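You operate a simulated robot arm through the tools that you are given. There is no shell and no other tool. Be economical: measure what you need, move in short steps, check, and stop when the job is done.

Carry out the task below with a simulated robot arm. There is one attempt and no reset: what you move stays moved.

TASK
Flow-test the converter on the stand at full air and put it on the step for its reading.
Fine: blower off before you unclamp; leave the valve at full.

It is judged by the outcome, as a careful person would: the job done as asked, and still so three seconds after it is handed in. It fails if anything else is knocked over, pushed out of place, dropped, spilled or broken.

THE ROBOT
A 6-joint arm with a two-finger parallel gripper, fixed in place. Base frame: the origin is at the foot of the arm, x ahead of it, y to its left, z up. Units: mm, rad, N and s.
With the tool pointing down near the work surface it reaches from about 460 to 880 mm from the base axis. Its first joint turns from -2.007 to 2.007 rad. Payload 4.2 kg.
The TCP is the grasp point between the finger pads, 23 mm short of the fingertips. In the tool frame z runs along the fingers and y along their closing line. Largest opening 94 mm; finger width 38, thickness 10; the body of the gripper, 54 by 96 mm, starts 39 mm behind the TCP.
Orientation is told as [roll, pitch, yaw] about the base's x, y, z axes, in that order, counted from this pose: with the fingers straight down and closing along the base's y, the tool's x points along the base's -x, its y along +y and its z along -z.

THE INTERFACE
- The arm moves only by the tool nudge_tool. Its argument "increments" is a list of rows, each a list of 6 numbers: the shift along the tool's x, y, z in mm, then the turn, a rotation vector about the tool's x, y, z in degrees. In form: [[dx, dy, dz, ax, ay, az], ...]. A call has 1 to 8 rows; each row shifts and turns the commanded pose from where the row before left it, along the tool's axes as they then stand. "gripper" is the gripper command, from -1 (fully open) to 1 (shut), values between in proportion, set as the call begins (left out, the last holds). A row lasts 0.2 s, in which the tool goes at most 50 mm and 0.15 rad; a call with a longer step from one row to the next is refused whole, and so is a gripper value outside its range. A pose out of reach is approached as far as the arm can. The call stops where the force on the tool passes 90 N (or 10 N more than at its start, if that is more) or the arm is blocked; 0.2 s more then pass. The fingers move at their own pace (about 108 mm/s each) and stop on an object; they squeeze with about 23 N. The grip force told is the motor's: it shows also when the fingers shut on nothing. Time passes only in rows, and 0.2 s behind the last, so rows that do not move let the fingers close. The reply holds the time, the measured pose of the TCP, the force on the tool along the base axes, the opening and the grip force, in the units named above and with some noise, with the torque about the TCP (base axes, N m) and any sound that the robot's microphone picked up, and new pictures: "views" is both (left out), scene, wrist or none.
- Cameras (640 x 400 px; columns grow to the right, rows downward): "scene" is fixed at [398.4, -488.4, 1578.5]; the picture's right is [0.31, -0.95, 0.00], its down [-0.92, -0.31, -0.25] and it looks along [0.23, 0.08, -0.97] (base axes); focal length 214 px, centre (320, 200). "wrist" rides on the gripper at [86, 16, -74] in the tool frame; the picture's right is [-0.18, 0.98, 0.00], its down [-0.58, -0.11, -0.81] and it looks along [-0.79, -0.15, 0.59] (tool axes); focal length 243 px, centre (320, 200). There is no depth. A picture from a camera that has moved, and an enlarged one, comes with that camera's place and axes in the base frame and with its lens. The place of the scene camera against the robot may be out by one fixed shift of up to 25 mm in any direction.
- lift_body(by): slides the trunk up (or, below 0, down) by that many mm; the arm rides with it, the base frame stays. It gives what a move gives, with no picture.
- close_up(camera, box): a new picture of the part [left, top, right, bottom] of that camera's present view, enlarged. No time passes.
- close_job(): hands the job in; it is judged then, once.

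Work in short steps. Places have to be worked out from the pictures, the camera data and where the tool is seen: move nearer, look again, correct. Check each grasp and each placing, and mend what went wrong. You have 120 turns and 200 pictures in all, those below and enlarged ones among them. Open the gripper and draw the arm clear of the work before you hand the job in, unless the task says otherwise; then end with one line.

The tools are called as a command line: name --pt "numbers of a row" for each row, then --argument value for the rest, lists and objects as JSON in quotes. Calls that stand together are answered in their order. nudge_tool: Moves the arm, as the interface text tells. Its arguments: {"type":"object","properties":{"increments":{"type":"array","items":{"type":"array","items":{"type":"number"}}},"gripper":{"type":"number"},"views":{"type":"string","enum":["both","scene","wrist","none"]}},"required":["increments"]} The other tools are called the same way: lift_body (by) slides the trunk up or down; close_up (camera, box) takes an enlarged picture of a part of a camera's view; close_job () hands the job in.

At the start:

```text
time_s: 0.0
tcp_pos: [590.3, -126.3, 1335.3]
tool_rot: [0.0, -0.001, 0.001]
force: [-0.4, 0.3, 0.4]
wrist_torque: [0.03, 0.0, 0.01]
width: 93.7
grip_force: 0.1
trunk travel left (down, up): [-825.0, 165.0]
```

scene: 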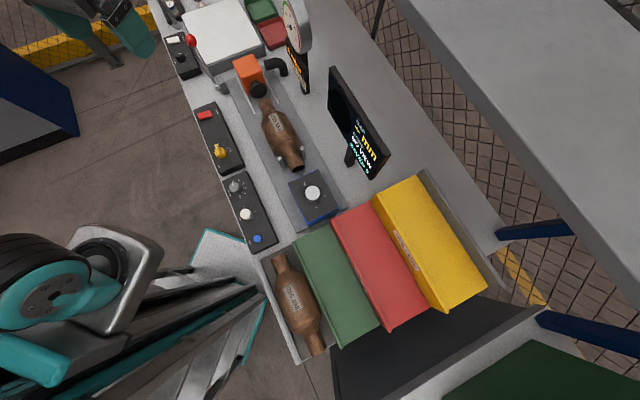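
wrist: 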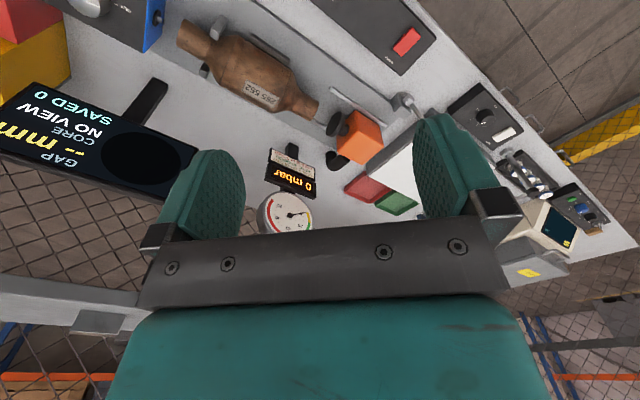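

The bench shows a converter in a stand, several control boxes, a display and bins. I'll enlarge the views to identify the controls.

close_up --camera "scene" --box '[140, 0, 320, 112]'

close_up --camera "scene" --box '[180, 90, 400, 228]'

close_up --camera "scene" --box '[200, 170, 520, 370]'

close_up --camera "wrist" --box '[380, 0, 640, 280]'

close_up --camera "wrist" --box '[0, 0, 380, 240]'

```text
3.56 times, centred on (230, 56) of scene
camera zoom: at [398.4, -488.4, 1578.5], right [0.31, -0.95, 0.0], down [-0.92, -0.31, -0.25], along [0.23, 0.08, -0.97], focal length 763 px, centre (640, 712)
```

zoom: 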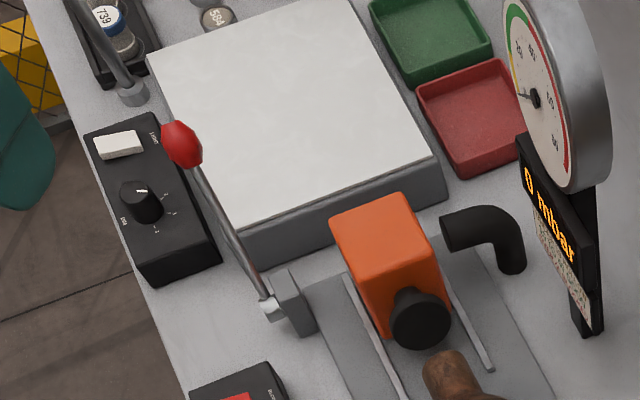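

```text
2.90 times, centred on (290, 159) of scene
camera zoom: at [398.4, -488.4, 1578.5], right [0.31, -0.95, 0.0], down [-0.92, -0.31, -0.25], along [0.23, 0.08, -0.97], focal length 622 px, centre (407, 319)
```

zoom: 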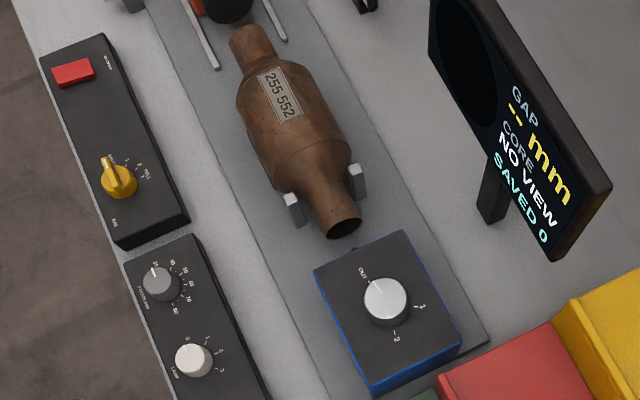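

```text
2.00 times, centred on (360, 270) of scene
camera zoom: at [398.4, -488.4, 1578.5], right [0.31, -0.95, 0.0], down [-0.92, -0.31, -0.25], along [0.23, 0.08, -0.97], focal length 429 px, centre (240, 60)
```

zoom: 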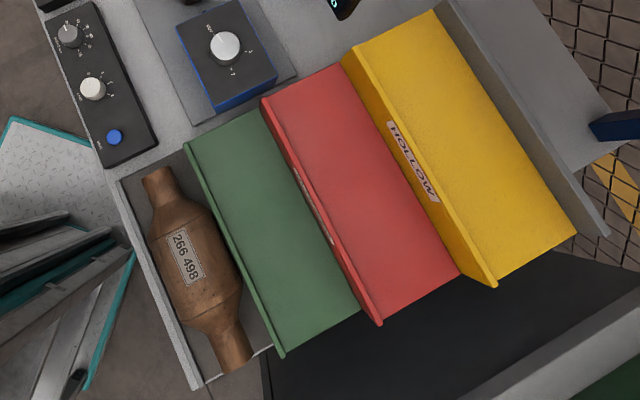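

```text
1.43 times, centred on (510, 140) of wrist
camera zoom: at [504.2, -107.8, 1409.2], right [0.18, 0.98, 0.0], down [0.58, -0.11, 0.81], along [0.79, -0.15, -0.59], focal length 347 px, centre (49, 286)
```

zoom: 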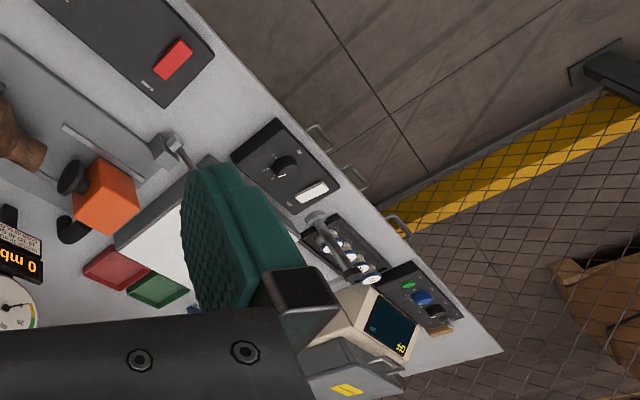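

```text
1.67 times, centred on (190, 120) of wrist
camera zoom: at [504.2, -107.8, 1409.2], right [0.18, 0.98, 0.0], down [0.58, -0.11, 0.81], along [0.79, -0.15, -0.59], focal length 404 px, centre (537, 333)
```

zoom: 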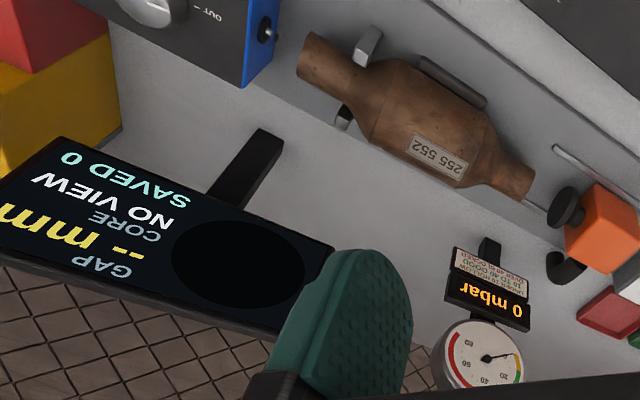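

The converter (255 552) sits in the stand at about (716,-250,1007); the red button is near (684,-6,993), the yellow valve knob near (586,-111,1000), and the clamp lever ball near (860,76). I'll lower the trunk a bit and look at labels from nearer.

lift_body --by -150

nudge_tool --pt "40 0 0 0 0 0" --pt "40 0 0 0 0 0" --pt "20 0 0 0 0 0" --views "wrist"

```text
time_s: 1.8
tcp_pos: [590.3, -125.5, 1184.5]
tool_rot: [0.0, 0.0, 0.0]
force: [-0.8, 0.1, -0.8]
wrist_torque: [0.01, -0.03, 0.02]
width: 93.9
grip_force: 0.1
trunk travel left (down, up): [-675.0, 315.0]
```

```text
time_s: 2.5
tcp_pos: [490.0, -125.6, 1185.0]
tool_rot: [0.0, -0.001, 0.001]
force: [0.9, 0.9, -0.6]
wrist_torque: [-0.04, 0.03, -0.03]
width: 93.9
grip_force: 0.0
trunk travel left (down, up): [-675.0, 315.0]
camera wrist: at [404.6, -108.0, 1259.2], right [0.18, 0.98, 0.0], down [0.58, -0.11, 0.81], along [0.79, -0.15, -0.59], focal length 243 px, centre (320, 200)
```

wrist: 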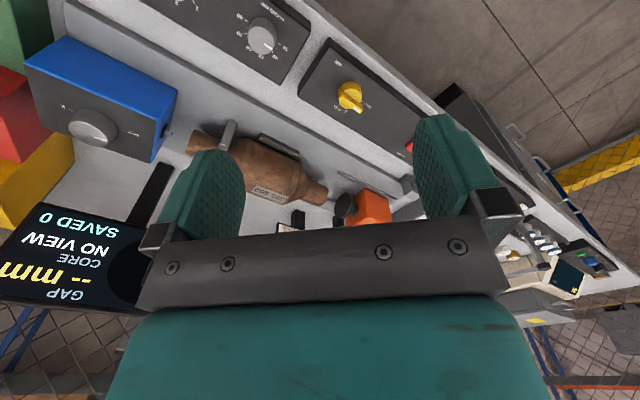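

close_up --camera "wrist" --box '[290, 20, 440, 160]'

close_up --camera "wrist" --box '[170, 0, 330, 100]'

close_up --camera "wrist" --box '[230, 130, 430, 240]'

```text
2.86 times, centred on (365, 90) of wrist
camera zoom: at [404.6, -108.0, 1259.2], right [0.18, 0.98, 0.0], down [0.58, -0.11, 0.81], along [0.79, -0.15, -0.59], focal length 693 px, centre (191, 514)
```

zoom: 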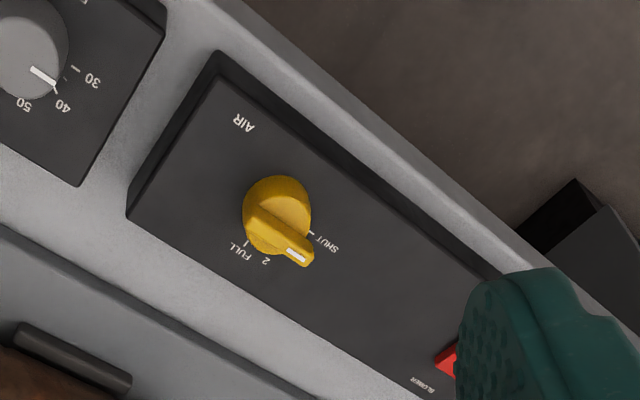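

```text
4.00 times, centred on (250, 50) of wrist
camera zoom: at [404.6, -108.0, 1259.2], right [0.18, 0.98, 0.0], down [0.58, -0.11, 0.81], along [0.79, -0.15, -0.59], focal length 970 px, centre (600, 800)
```

zoom: 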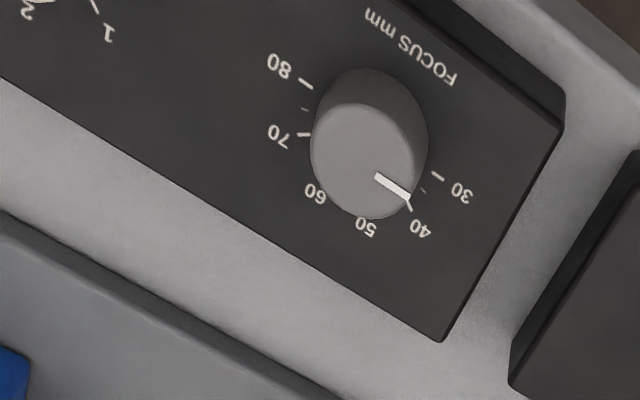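

```text
3.20 times, centred on (330, 185) of wrist
camera zoom: at [404.6, -108.0, 1259.2], right [0.18, 0.98, 0.0], down [0.58, -0.11, 0.81], along [0.79, -0.15, -0.59], focal length 776 px, centre (288, 248)
```

zoom: 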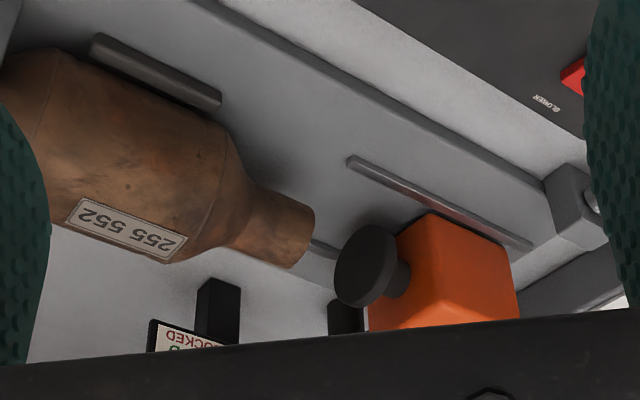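

AIR knob pointer is not at FULL (marks SHUT … 2, FULL); triangulated at about (564,-104,988). I'll move over it to read the scale.

nudge_tool --pt "-24 8 35 0 0 0" --pt "-24 8 35 0 0 0" --pt "-24 6 35 0 0 0" --views "wrist"

close_up --camera "wrist" --box '[240, 40, 440, 165]'

```text
time_s: 3.4
tcp_pos: [561.8, -103.2, 1080.2]
tool_rot: [0.001, 0.0, -0.001]
force: [-0.6, 0.3, -0.2]
wrist_torque: [-0.02, -0.02, 0.01]
width: 93.9
grip_force: 0.0
trunk travel left (down, up): [-675.0, 315.0]
camera wrist: at [476.0, -85.7, 1154.2], right [0.18, 0.98, 0.0], down [0.58, -0.11, 0.81], along [0.79, -0.15, -0.59], focal length 243 px, centre (320, 200)
```

wrist: 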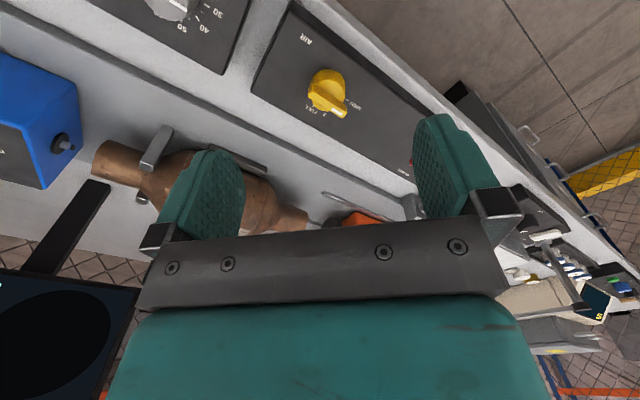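

```text
3.20 times, centred on (340, 102) of wrist
camera zoom: at [476.0, -85.7, 1154.2], right [0.18, 0.98, 0.0], down [0.58, -0.11, 0.81], along [0.79, -0.15, -0.59], focal length 776 px, centre (256, 512)
```

zoom: 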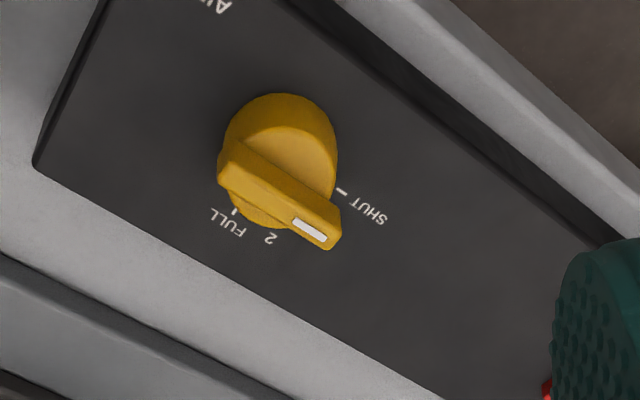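

Pointer sits at about 1, so it must turn toward FULL. I'll sidestep to get a baseline for an exact triangulation.

nudge_tool --pt "0 40 0 0 0 0" --pt "0 40 0 0 0 0" --views "wrist"

close_up --camera "wrist" --box '[170, 40, 370, 165]'

```text
time_s: 4.0
tcp_pos: [561.0, -22.3, 1080.8]
tool_rot: [0.001, 0.0, -0.003]
force: [-0.6, 0.0, -0.2]
wrist_torque: [-0.03, -0.02, 0.03]
width: 94.2
grip_force: 0.1
trunk travel left (down, up): [-675.0, 315.0]
camera wrist: at [476.2, -5.4, 1154.8], right [0.19, 0.98, 0.0], down [0.58, -0.11, 0.81], along [0.79, -0.15, -0.59], focal length 243 px, centre (320, 200)
```

wrist: 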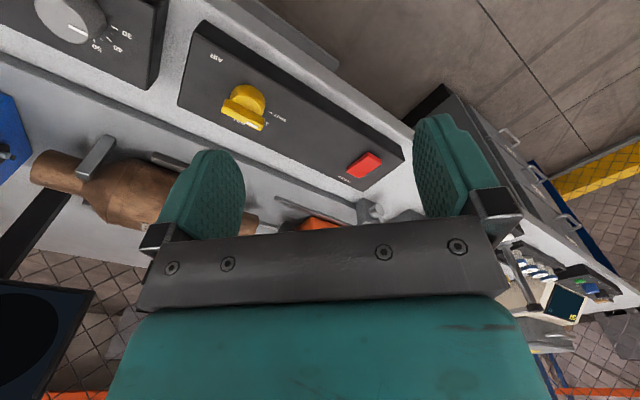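

```text
3.20 times, centred on (270, 102) of wrist
camera zoom: at [476.2, -5.4, 1154.8], right [0.19, 0.98, 0.0], down [0.58, -0.11, 0.81], along [0.79, -0.15, -0.59], focal length 776 px, centre (480, 512)
```

zoom: 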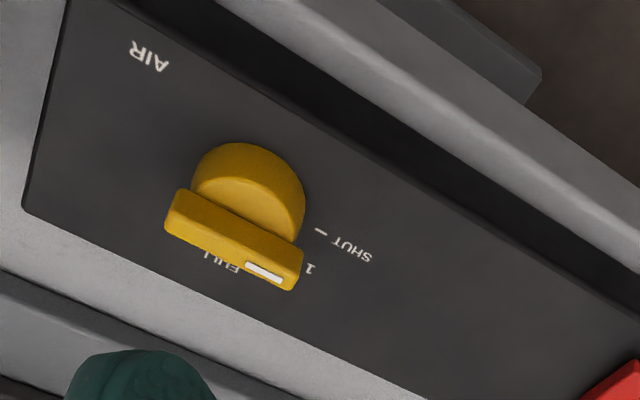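

Triangulation: knob centre ≈(596,-100), bar top z≈963, panel z≈931; pointer at +45° = SHUT, FULL is at about −45°, so it needs a 90° clockwise turn. I'll yaw the gripper +45° so the fingers straddle the bar and go above it.

nudge_tool --pt "0 0 0 0 0 -7.5" --pt "0 0 0 0 0 -7.5" --pt "0 0 0 0 0 -7.5" --pt "0 0 0 0 0 -7.5" --pt "0 0 0 0 0 -7.5" --pt "0 0 0 0 0 -7.5" --pt "15 -40 20 0 0 0" --pt "15 -40 20 0 0 0" --views "wrist"

close_up --camera "wrist" --box '[200, 0, 440, 150]'

```text
time_s: 5.8
tcp_pos: [596.6, -100.2, 1040.2]
tool_rot: [0.0, 0.0, 0.787]
force: [-0.8, 0.7, -0.4]
wrist_torque: [0.03, -0.06, -0.01]
width: 93.7
grip_force: 0.0
trunk travel left (down, up): [-675.0, 315.0]
camera wrist: at [525.5, -148.7, 1114.4], right [-0.57, 0.82, 0.0], down [0.49, 0.33, 0.81], along [0.66, 0.46, -0.59], focal length 243 px, centre (320, 200)
```

wrist: 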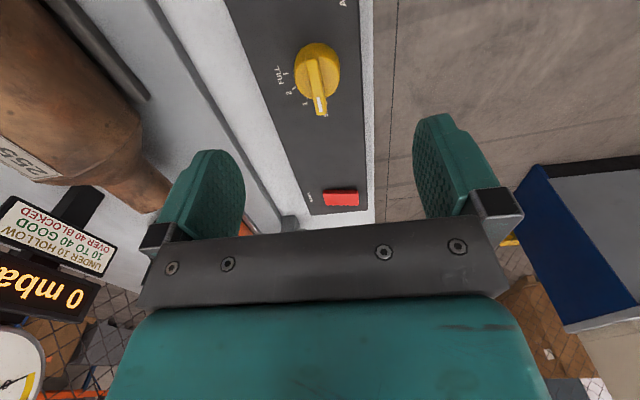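

```text
2.67 times, centred on (320, 75) of wrist
camera zoom: at [525.5, -148.7, 1114.4], right [-0.57, 0.82, 0.0], down [0.49, 0.33, 0.81], along [0.66, 0.46, -0.59], focal length 647 px, centre (320, 533)
```

zoom: 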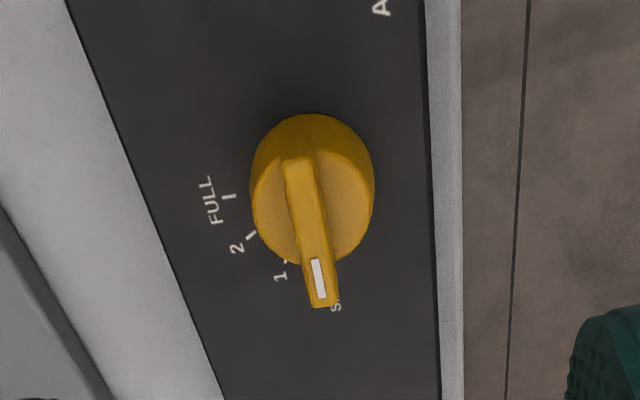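

Placard reads under 10 hollow, 10–40 good, over 40 blocked. The bar is directly beneath the TCP, so I descend with the fingers part-closed, to tips just above the disc.

nudge_tool --pt "2 -0.7 25 0 0 0" --pt "0 0 25 0 0 0" --pt "0 0 16 0 0 0" --pt "0 0 0 0 0 0" --gripper -0.1 --views "wrist"

```text
time_s: 6.8
tcp_pos: [596.4, -103.9, 975.0]
tool_rot: [0.0, 0.001, 0.786]
force: [-0.2, -0.3, 0.2]
wrist_torque: [-0.01, -0.01, -0.02]
width: 51.7
grip_force: 0.2
trunk travel left (down, up): [-675.0, 315.0]
camera wrist: at [524.6, -151.3, 1049.0], right [-0.56, 0.83, 0.0], down [0.49, 0.33, 0.81], along [0.67, 0.46, -0.59], focal length 243 px, centre (320, 200)
```

wrist: 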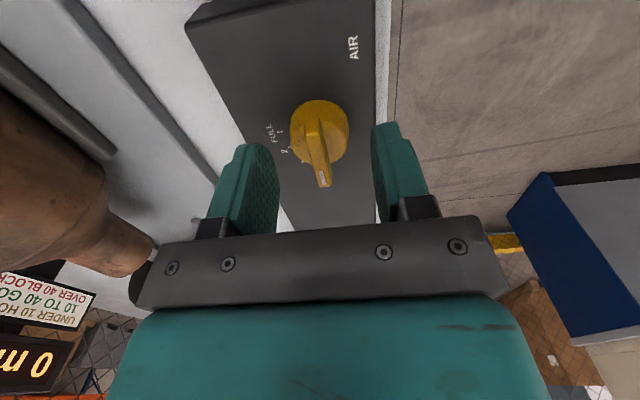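

Fingers straddle the bar but the overlap is small; I go 8 mm lower and 2 mm left, then close.

nudge_tool --pt "0 -2 4 0 0 0" --pt "0 0 4 0 0 0" --pt "0 0 0 0 0 0" --views "wrist"

close_up --camera "wrist" --box '[200, 80, 440, 230]'

```text
time_s: 7.5
tcp_pos: [597.4, -104.5, 966.7]
tool_rot: [0.0, 0.0, 0.786]
force: [-0.1, -0.1, 0.3]
wrist_torque: [-0.02, 0.03, 0.01]
width: 51.7
grip_force: 0.0
trunk travel left (down, up): [-675.0, 315.0]
camera wrist: at [525.9, -152.8, 1040.6], right [-0.56, 0.83, 0.0], down [0.49, 0.33, 0.81], along [0.67, 0.46, -0.59], focal length 243 px, centre (320, 200)
```

wrist: 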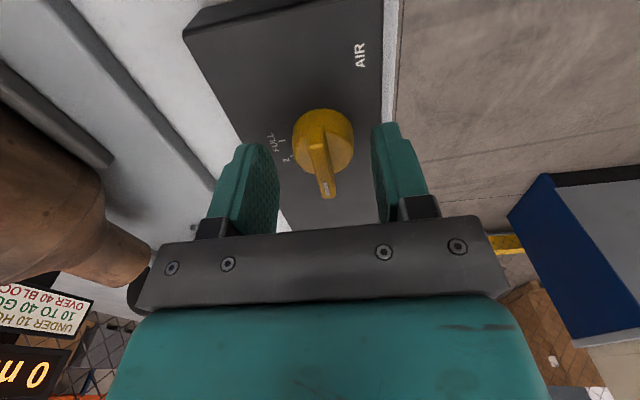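

```text
2.67 times, centred on (320, 155) of wrist
camera zoom: at [525.9, -152.8, 1040.6], right [-0.56, 0.83, 0.0], down [0.49, 0.33, 0.81], along [0.67, 0.46, -0.59], focal length 647 px, centre (320, 320)
```

zoom: 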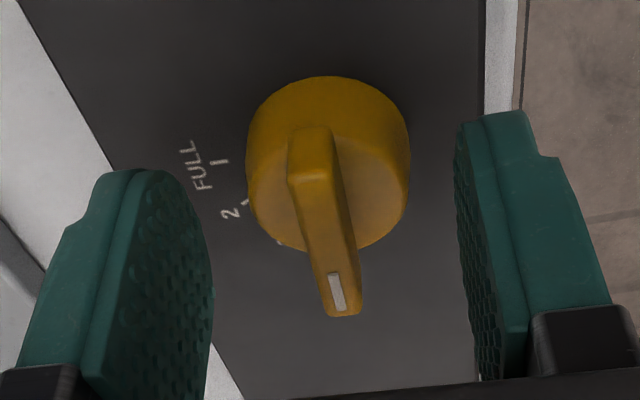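

Bar top is now ~13 mm above the fingertips; closing on it.

nudge_tool --pt "0 0 0 0 0 0" --pt "0 0 0 0 0 0" --pt "0 0 0 0 0 0" --gripper 1 --views "wrist"

```text
time_s: 8.3
tcp_pos: [596.6, -103.9, 967.6]
tool_rot: [0.003, 0.0, 0.788]
force: [-10.2, 9.5, -3.2]
wrist_torque: [0.66, 0.01, -0.02]
width: 31.0
grip_force: 45.3
trunk travel left (down, up): [-675.0, 315.0]
camera wrist: at [525.2, -152.0, 1040.6], right [-0.57, 0.82, 0.0], down [0.49, 0.33, 0.81], along [0.66, 0.46, -0.59], focal length 243 px, centre (320, 200)
```

wrist: 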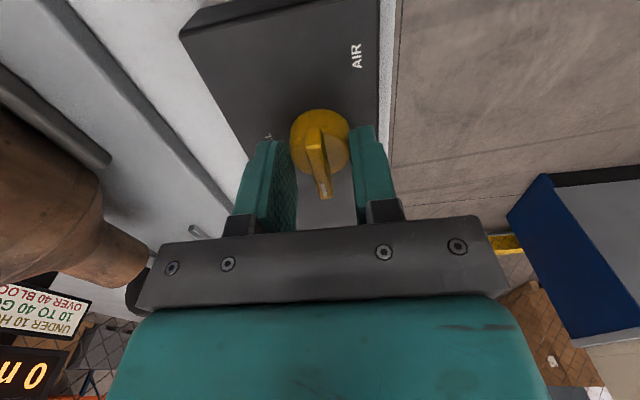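

The fingers caught the disc (31 mm), not the bar. I'll open, raise 6 mm and close on the bar.

nudge_tool --pt "0 0 0 0 0 0" --pt "2 1.5 -6 0 0 0" --pt "0 0 0 0 0 0" --gripper -0.1 --views "none"

nudge_tool --pt "0 0 0 0 0 0" --pt "0 0 0 0 0 0" --pt "0 0 0 0 0 0" --gripper 1 --views "wrist"

```text
time_s: 9.2
tcp_pos: [595.2, -104.1, 972.8]
tool_rot: [0.0, -0.001, 0.785]
force: [1.3, -0.5, -0.8]
wrist_torque: [0.0, 0.01, -0.01]
width: 52.0
grip_force: 0.1
trunk travel left (down, up): [-675.0, 315.0]
```

```text
time_s: 9.9
tcp_pos: [595.9, -104.7, 973.0]
tool_rot: [0.0, 0.001, 0.786]
force: [-1.3, 0.2, 1.2]
wrist_torque: [0.03, 0.05, 0.02]
width: 7.9
grip_force: 44.5
trunk travel left (down, up): [-675.0, 315.0]
camera wrist: at [523.4, -153.3, 1046.7], right [-0.56, 0.83, 0.0], down [0.49, 0.33, 0.81], along [0.67, 0.46, -0.59], focal length 243 px, centre (320, 200)
```

wrist: 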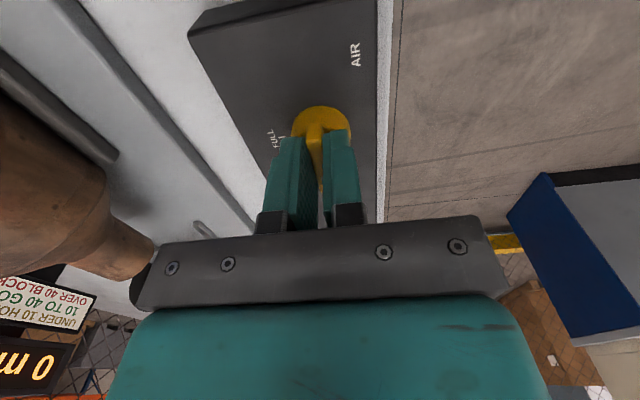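

Bar is gripped (8 mm wide). Now I turn clockwise in steps.

nudge_tool --pt "0 0 0 0 0 6" --pt "0 0 0 0 0 6" --pt "0 0 0 0 0 6" --pt "0 0 0 0 0 6" --pt "0 0 0 0 0 6" --pt "0 0 0 0 0 6" --pt "0 0 0 0 0 6" --views "wrist"

```text
time_s: 11.6
tcp_pos: [593.9, -103.1, 971.6]
tool_rot: [0.002, -0.001, 0.052]
force: [-11.2, 16.7, 6.6]
wrist_torque: [0.33, -0.6, 0.07]
width: 7.6
grip_force: 44.6
trunk travel left (down, up): [-675.0, 315.0]
camera wrist: at [507.9, -90.1, 1046.7], right [0.13, 0.99, 0.0], down [0.59, -0.08, 0.81], along [0.8, -0.11, -0.59], focal length 243 px, centre (320, 200)
```

wrist: 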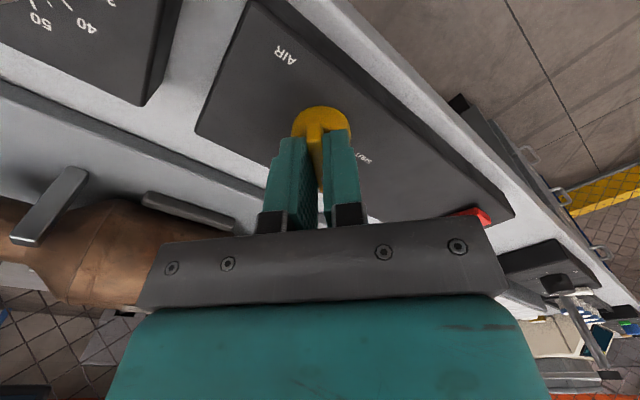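

Knob follows. I ease the slight side load and continue the turn to about −43°.

nudge_tool --pt "1.5 1.5 0 0 0 6" --pt "0 0 0 0 0 6" --pt "0 0 0 0 0 6" --pt "0 0 0 0 0 6" --pt "0 0 0 0 0 6" --pt "0 0 0 0 0 6" --pt "0 0 0 0 0 6" --pt "0 0 0 0 0 3" --views "wrist"

close_up --camera "wrist" --box '[240, 60, 440, 185]'

```text
time_s: 13.3
tcp_pos: [594.3, -100.5, 973.2]
tool_rot: [0.005, -0.001, -0.733]
force: [14.0, 25.2, 8.6]
wrist_torque: [-0.27, -0.78, 0.09]
width: 7.5
grip_force: 45.4
trunk travel left (down, up): [-675.0, 315.0]
camera wrist: at [542.1, -29.7, 1046.6], right [0.79, 0.61, 0.0], down [0.36, -0.47, 0.81], along [0.49, -0.64, -0.59], focal length 243 px, centre (320, 200)
```

wrist: 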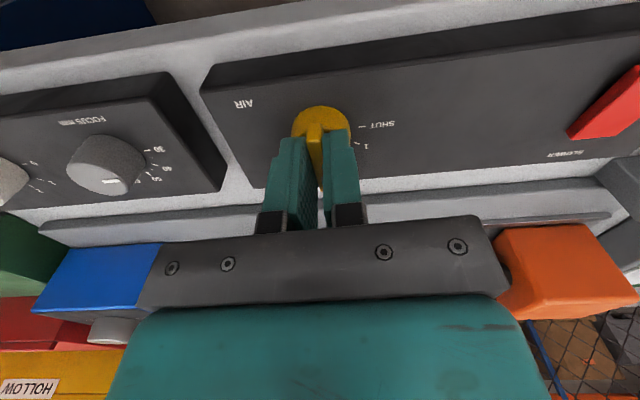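

```text
3.20 times, centred on (340, 122) of wrist
camera zoom: at [542.1, -29.7, 1046.6], right [0.79, 0.61, 0.0], down [0.36, -0.47, 0.81], along [0.49, -0.64, -0.59], focal length 776 px, centre (256, 448)
```

zoom: 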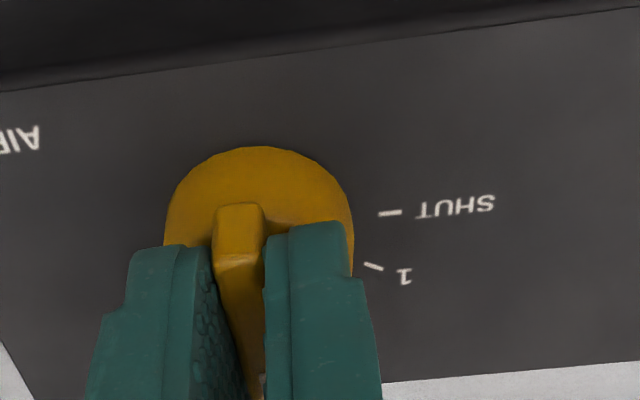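

Turned ~87°. I release, rise and look at the pointer against FULL.

nudge_tool --pt "0 0 0 0 0 0" --pt "0 0 -20 0 0 0" --pt "0 0 -40 0 0 0" --pt "0 0 0 0 0 0" --gripper -0.1 --views "wrist"

close_up --camera "wrist" --box '[220, 20, 420, 145]'

```text
time_s: 14.3
tcp_pos: [593.4, -103.9, 1031.9]
tool_rot: [0.001, -0.001, -0.734]
force: [0.4, 0.4, 0.1]
wrist_torque: [0.01, 0.02, 0.01]
width: 51.6
grip_force: 0.2
trunk travel left (down, up): [-675.0, 315.0]
camera wrist: at [540.9, -32.3, 1105.8], right [0.8, 0.61, 0.0], down [0.36, -0.47, 0.81], along [0.49, -0.64, -0.59], focal length 243 px, centre (320, 200)
```

wrist: 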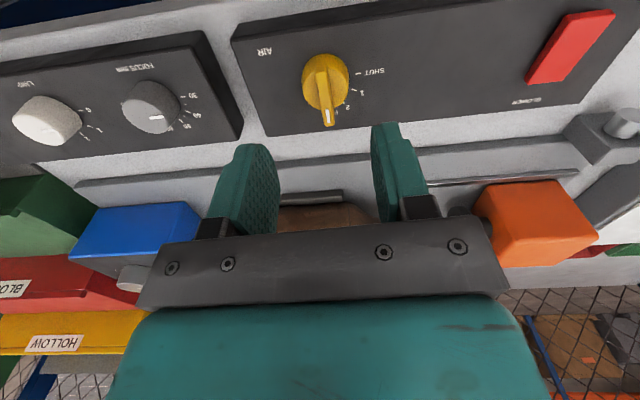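

```text
3.20 times, centred on (320, 82) of wrist
camera zoom: at [540.9, -32.3, 1105.8], right [0.8, 0.61, 0.0], down [0.36, -0.47, 0.81], along [0.49, -0.64, -0.59], focal length 776 px, centre (320, 576)
```

zoom: 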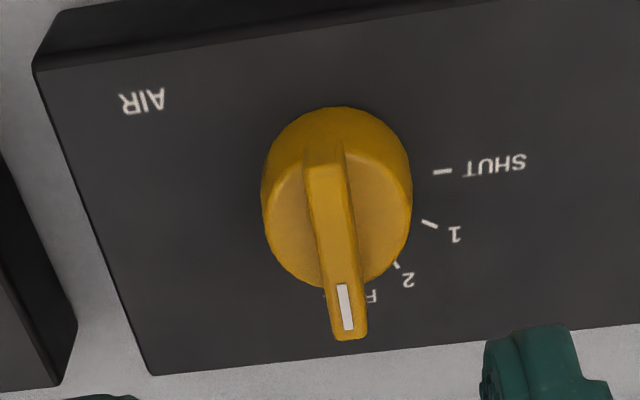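

The pointer is at or very near FULL but the bar hides the mark. I'll sidestep to see it.

nudge_tool --pt "0 -35 0 0 0 0" --pt "0 -35 0 0 0 0" --views "wrist"

close_up --camera "wrist" --box '[340, 20, 500, 120]'

```text
time_s: 14.9
tcp_pos: [546.8, -156.2, 1031.1]
tool_rot: [-0.001, -0.001, -0.732]
force: [0.5, 0.7, -0.5]
wrist_torque: [0.03, -0.01, -0.02]
width: 51.6
grip_force: 0.1
trunk travel left (down, up): [-675.0, 315.0]
camera wrist: at [494.1, -84.7, 1105.6], right [0.79, 0.61, 0.0], down [0.36, -0.47, 0.81], along [0.49, -0.64, -0.59], focal length 243 px, centre (320, 200)
```

wrist: 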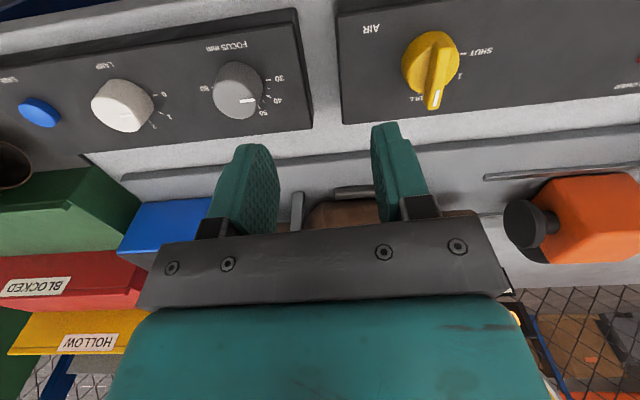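

```text
4.00 times, centred on (420, 70) of wrist
camera zoom: at [494.1, -84.7, 1105.6], right [0.79, 0.61, 0.0], down [0.36, -0.47, 0.81], along [0.49, -0.64, -0.59], focal length 970 px, centre (-80, 720)
```

zoom: 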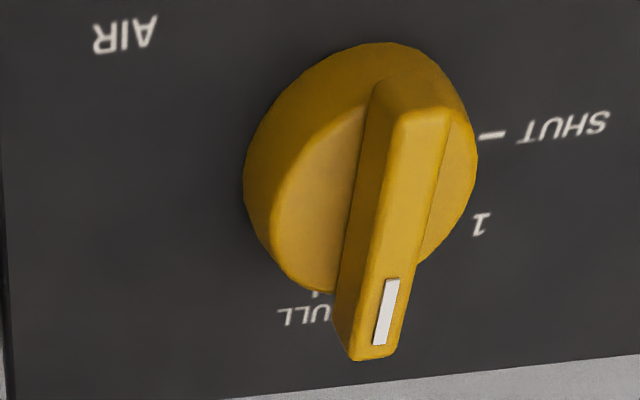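

FULL mark is at −44.5° from the axis and the pointer at about −42°; I'll regrip and add the last few degrees to be exact.

nudge_tool --pt "-1 37 0 0 0 0" --pt "0 36.6 0 0 0 0" --pt "0 0 30 0 0 0" --pt "0 0 29 0 0 0" --pt "0 0 0 0 0 0" --views "none"

nudge_tool --pt "0 0 0 0 0 0" --pt "0 0 0 0 0 0" --pt "0 0 0 0 0 3" --pt "0 0 0 0 0 0" --gripper 1 --views "none"

```text
time_s: 16.1
tcp_pos: [598.1, -101.2, 973.8]
tool_rot: [0.0, -0.002, -0.734]
force: [0.2, -0.1, 0.2]
wrist_torque: [-0.03, 0.04, 0.01]
width: 51.9
grip_force: 0.1
trunk travel left (down, up): [-675.0, 315.0]
```

```text
time_s: 17.1
tcp_pos: [595.8, -101.3, 972.5]
tool_rot: [0.0, 0.0, -0.787]
force: [-1.7, -8.2, -3.7]
wrist_torque: [0.13, 0.24, 0.01]
width: 7.7
grip_force: 45.1
trunk travel left (down, up): [-675.0, 315.0]
```

Now at −45°. Release, rise, and rotate back to yaw 0 to view the clamp lever.

nudge_tool --pt "0 0 0 0 0 0" --pt "0 0 -45 0 0 0" --pt "0 0 -45 0 0 -7.5" --pt "0 0 -40 0 0 -7.5" --pt "0 0 0 0 0 -7.5" --pt "0 0 0 0 0 -7.5" --pt "0 0 0 0 0 -7.5" --pt "0 0 0 0 0 -7.5" --gripper -0.1 --views "both"

close_up --camera "wrist" --box '[300, 80, 640, 300]'

close_up --camera "scene" --box '[150, 0, 310, 100]'

```text
time_s: 18.9
tcp_pos: [596.3, -100.6, 1103.6]
tool_rot: [-0.001, 0.001, 0.003]
force: [-0.1, -0.7, 1.1]
wrist_torque: [0.0, 0.01, 0.01]
width: 51.8
grip_force: 0.0
trunk travel left (down, up): [-675.0, 315.0]
camera wrist: at [511.1, -83.9, 1177.7], right [0.18, 0.98, 0.0], down [0.58, -0.11, 0.81], along [0.79, -0.15, -0.59], focal length 243 px, centre (320, 200)
```

scene: 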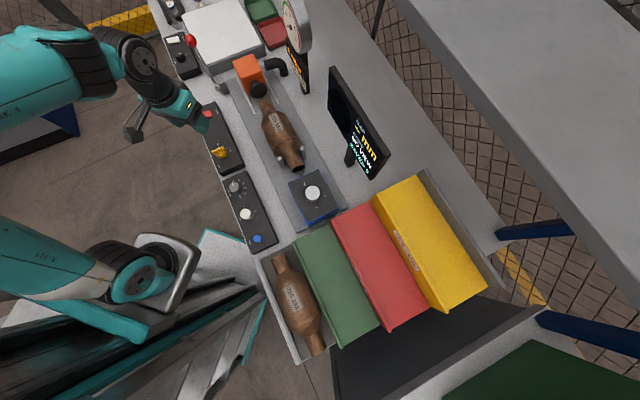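
wrist: 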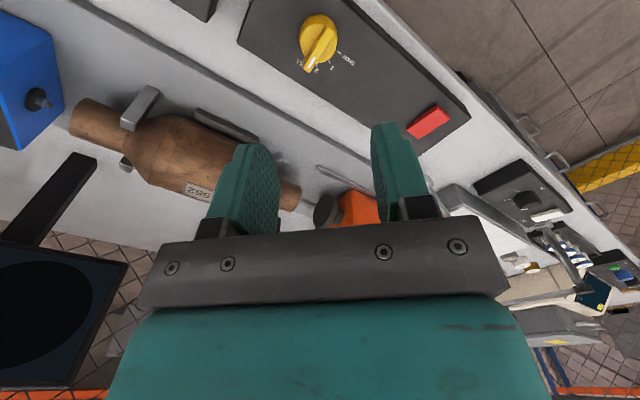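

```text
1.82 times, centred on (470, 190) of wrist
camera zoom: at [511.1, -83.9, 1177.7], right [0.18, 0.98, 0.0], down [0.58, -0.11, 0.81], along [0.79, -0.15, -0.59], focal length 441 px, centre (47, 218)
```

zoom: 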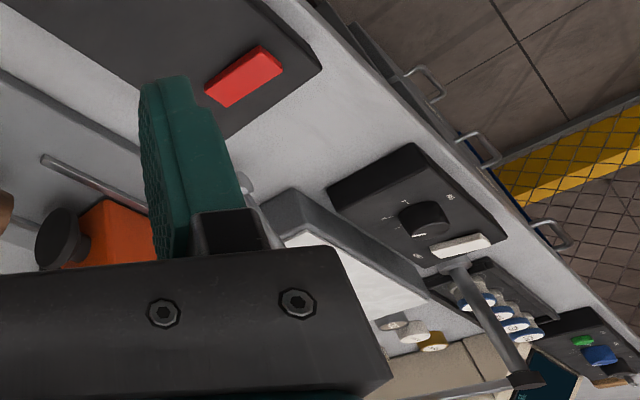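

```text
4.00 times, centred on (230, 50) of scene
camera zoom: at [398.4, -488.4, 1578.5], right [0.31, -0.95, 0.0], down [-0.92, -0.31, -0.25], along [0.23, 0.08, -0.97], focal length 858 px, centre (680, 800)
```

zoom: 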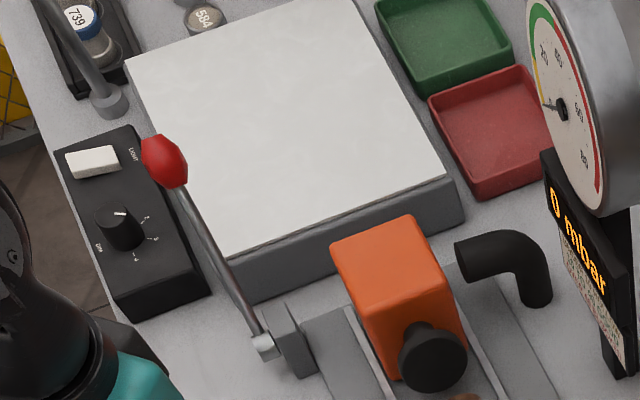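

AIR is at full. Now the lever: I raise the trunk and shift so the wrist camera looks down on the lever from the bench's front.

lift_body --by 180

nudge_tool --pt "-12 45 0 0 0 0" --pt "-12 45 0 0 0 0" --pt "-12 45 0 0 0 0" --pt "-12 45 0 0 0 0" --pt "-12 40 0 0 0 0" --gripper -1 --views "wrist"

```text
time_s: 20.9
tcp_pos: [596.9, -101.5, 1283.5]
tool_rot: [0.0, 0.0, 0.0]
force: [0.4, -0.1, -0.5]
wrist_torque: [-0.02, -0.02, 0.01]
width: 51.8
grip_force: 0.0
trunk travel left (down, up): [-855.0, 135.0]
```

```text
time_s: 22.1
tcp_pos: [655.7, 119.7, 1284.8]
tool_rot: [-0.001, -0.001, -0.002]
force: [0.5, -0.6, 0.4]
wrist_torque: [0.04, -0.02, 0.01]
width: 94.0
grip_force: 0.0
trunk travel left (down, up): [-855.0, 135.0]
camera wrist: at [570.6, 135.7, 1358.7], right [0.19, 0.98, 0.0], down [0.58, -0.11, 0.81], along [0.79, -0.15, -0.59], focal length 243 px, centre (320, 200)
```

wrist: 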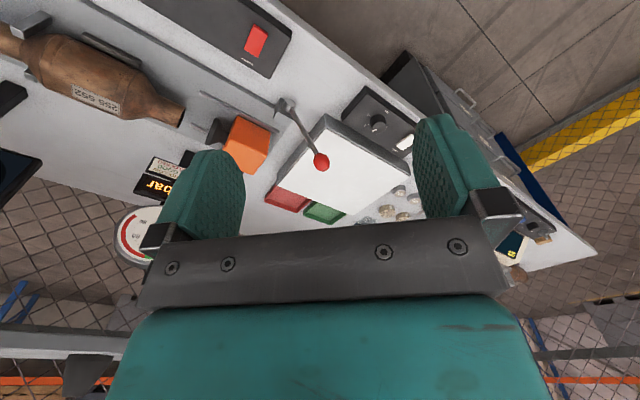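

Ball at about (883,78,1038), pivot near (812,20,945): the rod leans 45° away along the bench. I lower the trunk some and approach with yaw +45° so the fingers can straddle the rod.

lift_body --by -130

nudge_tool --pt "-31 -12 0 0 0 -7.5" --pt "0 0 0 0 0 -7.5" --pt "0 0 0 0 0 -7.5" --pt "0 0 0 0 0 -7.5" --pt "0 0 0 0 0 -7.5" --pt "0 0 0 0 0 -7.5" --views "none"

nudge_tool --pt "-24 -40 0 0 0 0" --pt "-24 -40 0 0 0 0" --pt "-24 -40 0 0 0 0" --views "wrist"

```text
time_s: 23.7
tcp_pos: [657.1, 118.4, 1154.6]
tool_rot: [-0.001, 0.001, 0.002]
force: [-0.1, 1.2, -0.2]
wrist_torque: [0.02, 0.01, 0.01]
width: 94.1
grip_force: 0.1
trunk travel left (down, up): [-725.0, 265.0]
```

```text
time_s: 25.1
tcp_pos: [687.2, 106.2, 1154.7]
tool_rot: [-0.001, 0.001, 0.788]
force: [0.4, -0.6, -0.4]
wrist_torque: [0.03, 0.02, -0.01]
width: 93.8
grip_force: 0.0
trunk travel left (down, up): [-725.0, 265.0]
```

```text
time_s: 25.9
tcp_pos: [823.4, 72.7, 1154.8]
tool_rot: [0.0, 0.003, 0.786]
force: [-0.3, 0.0, 2.0]
wrist_torque: [0.01, -0.05, 0.04]
width: 93.8
grip_force: 0.1
trunk travel left (down, up): [-725.0, 265.0]
camera wrist: at [750.7, 23.3, 1228.8], right [-0.56, 0.83, 0.0], down [0.49, 0.33, 0.81], along [0.66, 0.46, -0.59], focal length 243 px, centre (320, 200)
```

wrist: 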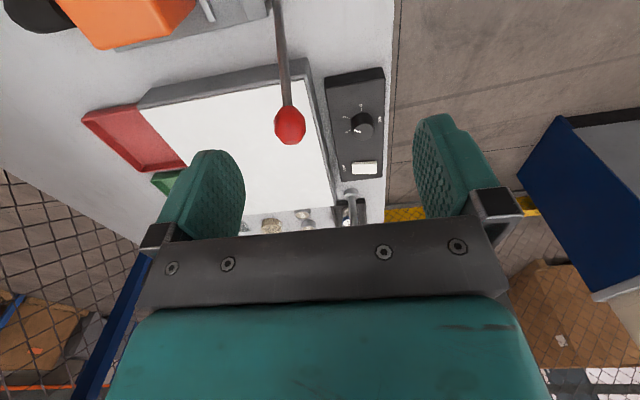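

Ball refined to (877,79,1045), pivot (816,18,939). Moving above the ball.

nudge_tool --pt "-37 -33 0 0 0 0" --pt "0 0 25 0 0 0" --pt "0 0 25 0 0 0" --pt "0 0 0 0 0 0" --views "wrist"

```text
time_s: 26.9
tcp_pos: [841.0, 67.2, 1096.5]
tool_rot: [0.0, 0.0, 0.787]
force: [-0.2, 1.1, -0.2]
wrist_torque: [0.05, -0.01, 0.04]
width: 94.1
grip_force: 0.1
out of reach, approached as far as the arm can: row 1
trunk travel left (down, up): [-725.0, 265.0]
camera wrist: at [769.3, 19.0, 1169.8], right [-0.56, 0.83, 0.0], down [0.49, 0.33, 0.81], along [0.67, 0.46, -0.59], focal length 243 px, centre (320, 200)
```

wrist: 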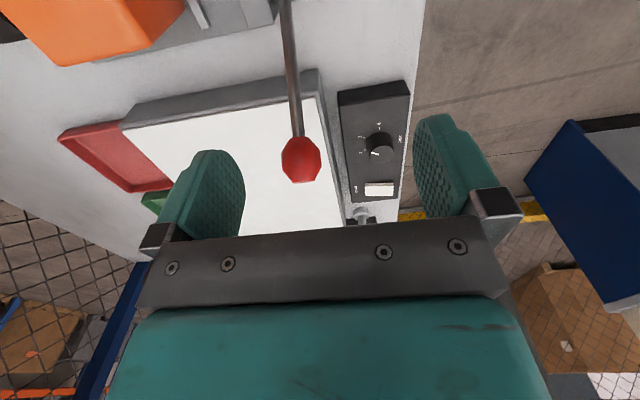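

Tool-down reach ends at x≈841 here. I'll tilt the tool ~25° so the fingers point outward, which gains reach.

nudge_tool --pt "0 0 0 0 -8.3 0" --pt "0 0 0 0 -8.3 0" --pt "0 0 0 0 -8.3 0" --pt "0 0 0 0 0 0" --views "wrist"

```text
time_s: 27.9
tcp_pos: [841.8, 66.8, 1095.7]
tool_rot: [0.0, -0.438, 0.787]
force: [-0.4, 0.0, -0.6]
wrist_torque: [-0.02, 0.02, 0.02]
width: 94.2
grip_force: 0.0
trunk travel left (down, up): [-725.0, 265.0]
camera wrist: at [752.9, 2.3, 1126.9], right [-0.58, 0.81, 0.08], down [0.21, 0.05, 0.98], along [0.79, 0.58, -0.2], focal length 243 px, centre (320, 200)
```

wrist: 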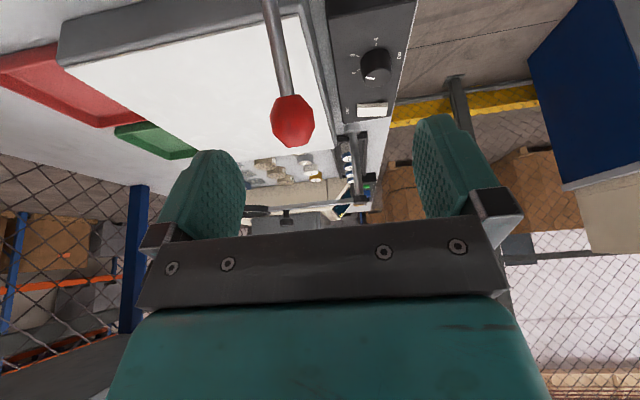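

Tilt worked; ball confirmed at (876,77,1045). Advance along the finger direction, stopping partway to check clearance from the white box.

nudge_tool --pt "-4 -9 20 0 0 0" --pt "-4 -8.3 20 0 0 0" --pt "0 0 0 0 0 0" --views "both"

close_up --camera "scene" --box '[130, 0, 290, 100]'

```text
time_s: 28.7
tcp_pos: [871.9, 72.2, 1064.7]
tool_rot: [0.0, -0.434, 0.785]
force: [0.3, -0.1, 0.6]
wrist_torque: [0.01, 0.02, 0.03]
width: 94.1
grip_force: 0.1
trunk travel left (down, up): [-725.0, 265.0]
camera wrist: at [782.5, 7.5, 1094.2], right [-0.58, 0.81, 0.08], down [0.21, 0.06, 0.98], along [0.79, 0.58, -0.2], focal length 243 px, centre (320, 200)
```

scene: 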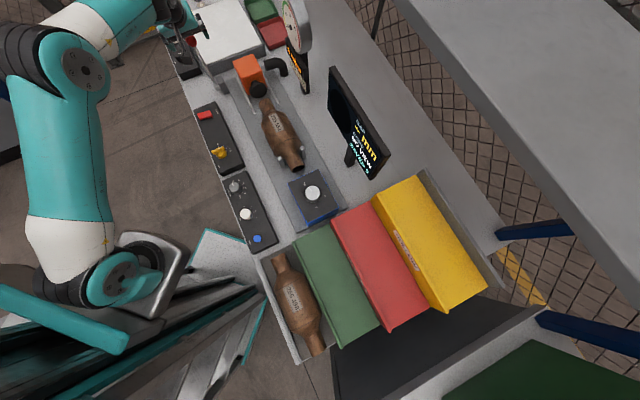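
wrist: 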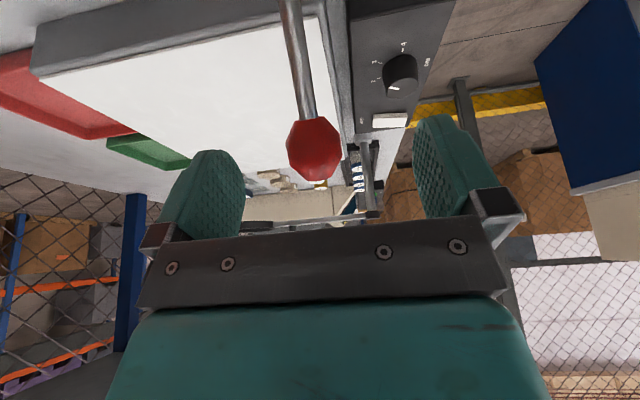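

```text
4.00 times, centred on (210, 50) of scene
camera zoom: at [398.4, -488.4, 1578.5], right [0.31, -0.95, 0.0], down [-0.92, -0.31, -0.25], along [0.23, 0.08, -0.97], focal length 858 px, centre (760, 800)
```

zoom: 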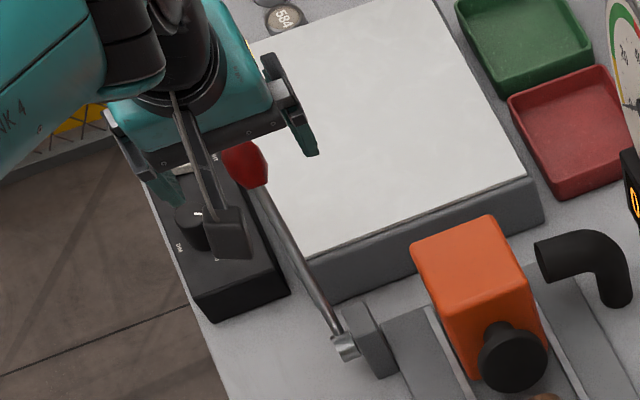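

Ball is centred between the fingers; advance the last 20 mm and close.

nudge_tool --pt "2 -2 19 0 0 0" --pt "0 0 0 0 0 0" --views "none"

nudge_tool --pt "0 0 0 0 0 0" --pt "0 0 0 0 0 0" --pt "0 0 0 0 0 0" --gripper 1 --views "wrist"

```text
time_s: 29.3
tcp_pos: [876.5, 75.2, 1046.7]
tool_rot: [0.001, -0.435, 0.785]
force: [0.3, 0.3, -0.1]
wrist_torque: [-0.03, 0.01, 0.01]
width: 94.2
grip_force: 0.0
trunk travel left (down, up): [-725.0, 265.0]
```

```text
time_s: 30.1
tcp_pos: [876.5, 72.8, 1045.0]
tool_rot: [0.0, -0.437, 0.783]
force: [7.8, -3.9, 0.0]
wrist_torque: [-0.04, -0.4, -0.1]
width: 29.5
grip_force: 45.1
trunk travel left (down, up): [-725.0, 265.0]
camera wrist: at [788.6, 9.0, 1076.2], right [-0.57, 0.81, 0.08], down [0.21, 0.06, 0.98], along [0.79, 0.58, -0.2], focal length 243 px, centre (320, 200)
```

wrist: 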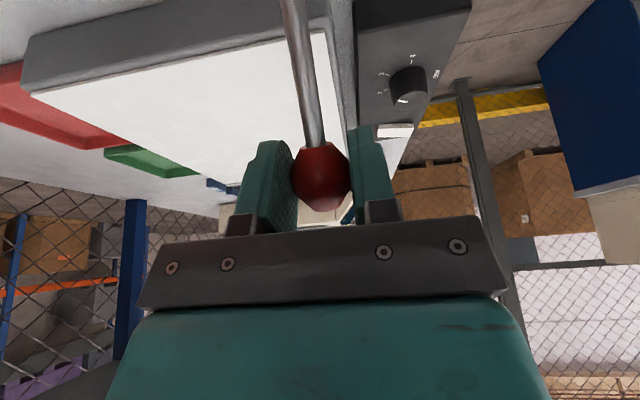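

Ball is gripped (29.5 mm). I move it along the arc about the pivot toward the converter, in small steps.

nudge_tool --pt "9.8 0 -16.4 0 0 0" --pt "12 0 -14.9 0 0 0" --pt "14 0 -13 0 0 0" --pt "15.6 0 -11 0 0 0" --views "both"

close_up --camera "scene" --box '[160, 20, 320, 120]'

```text
time_s: 31.1
tcp_pos: [828.3, 25.5, 1073.1]
tool_rot: [0.0, -0.436, 0.784]
force: [15.1, -4.3, -2.2]
wrist_torque: [0.71, -0.79, -0.32]
width: 29.7
grip_force: 44.9
trunk travel left (down, up): [-725.0, 265.0]
camera wrist: at [739.9, -39.8, 1104.7], right [-0.58, 0.81, 0.08], down [0.21, 0.06, 0.98], along [0.79, 0.58, -0.2], focal length 243 px, centre (320, 200)
```

scene: 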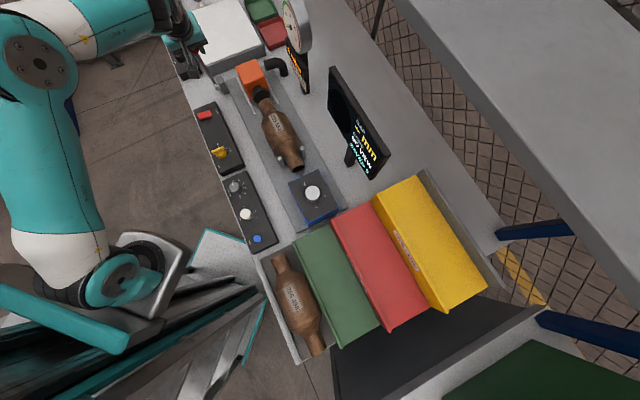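
wrist: 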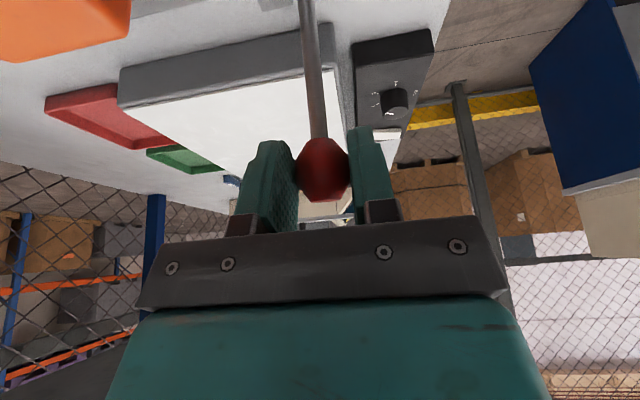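

```text
4.00 times, centred on (240, 70) of scene
camera zoom: at [398.4, -488.4, 1578.5], right [0.31, -0.95, 0.0], down [-0.92, -0.31, -0.25], along [0.23, 0.08, -0.97], focal length 858 px, centre (640, 720)
```

zoom: 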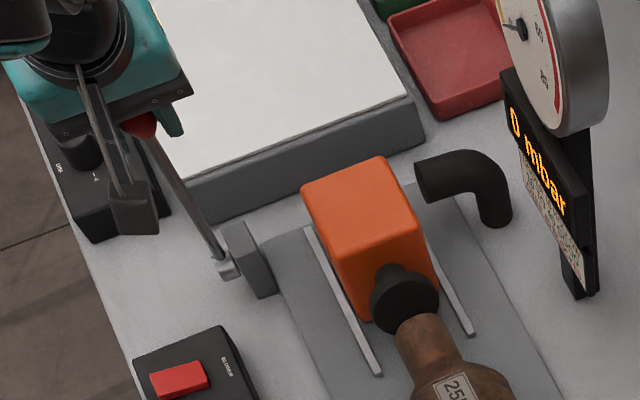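

The carriage is advancing. Continue the arc to ~108°.

nudge_tool --pt "17 0 -8.7 0 0 0" --pt "18 0 -6.2 0 0 0" --pt "18.7 0 -3.7 0 0 0" --views "scene"

close_up --camera "scene" --box '[160, 20, 320, 120]'

```text
time_s: 31.9
tcp_pos: [787.9, -15.3, 1069.3]
tool_rot: [-0.002, -0.437, 0.785]
force: [17.2, -6.4, 5.2]
wrist_torque: [0.92, -1.02, -0.4]
width: 29.6
grip_force: 45.3
trunk travel left (down, up): [-725.0, 265.0]
```

scene: 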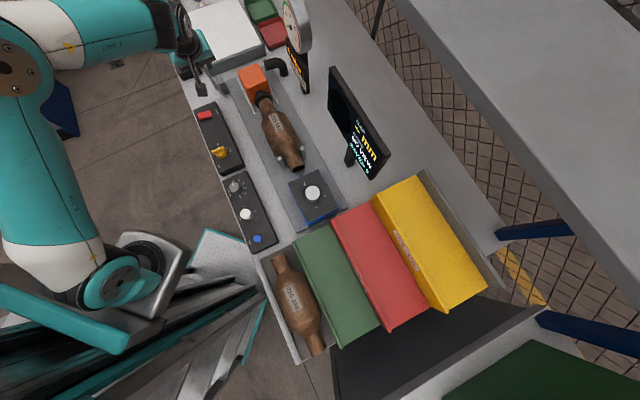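

```text
4.00 times, centred on (240, 70) of scene
camera zoom: at [398.4, -488.4, 1578.5], right [0.31, -0.95, 0.0], down [-0.92, -0.31, -0.25], along [0.23, 0.08, -0.97], focal length 858 px, centre (640, 720)
```

zoom: 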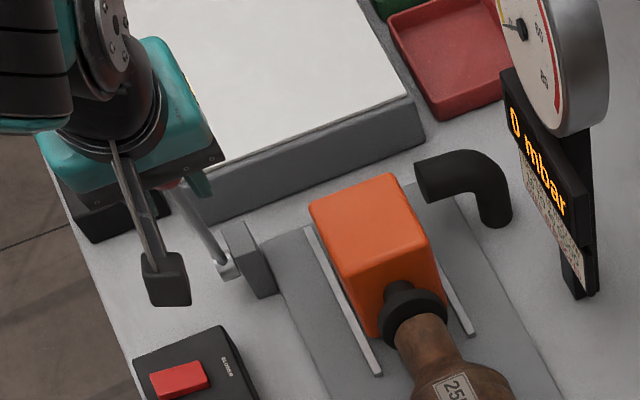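

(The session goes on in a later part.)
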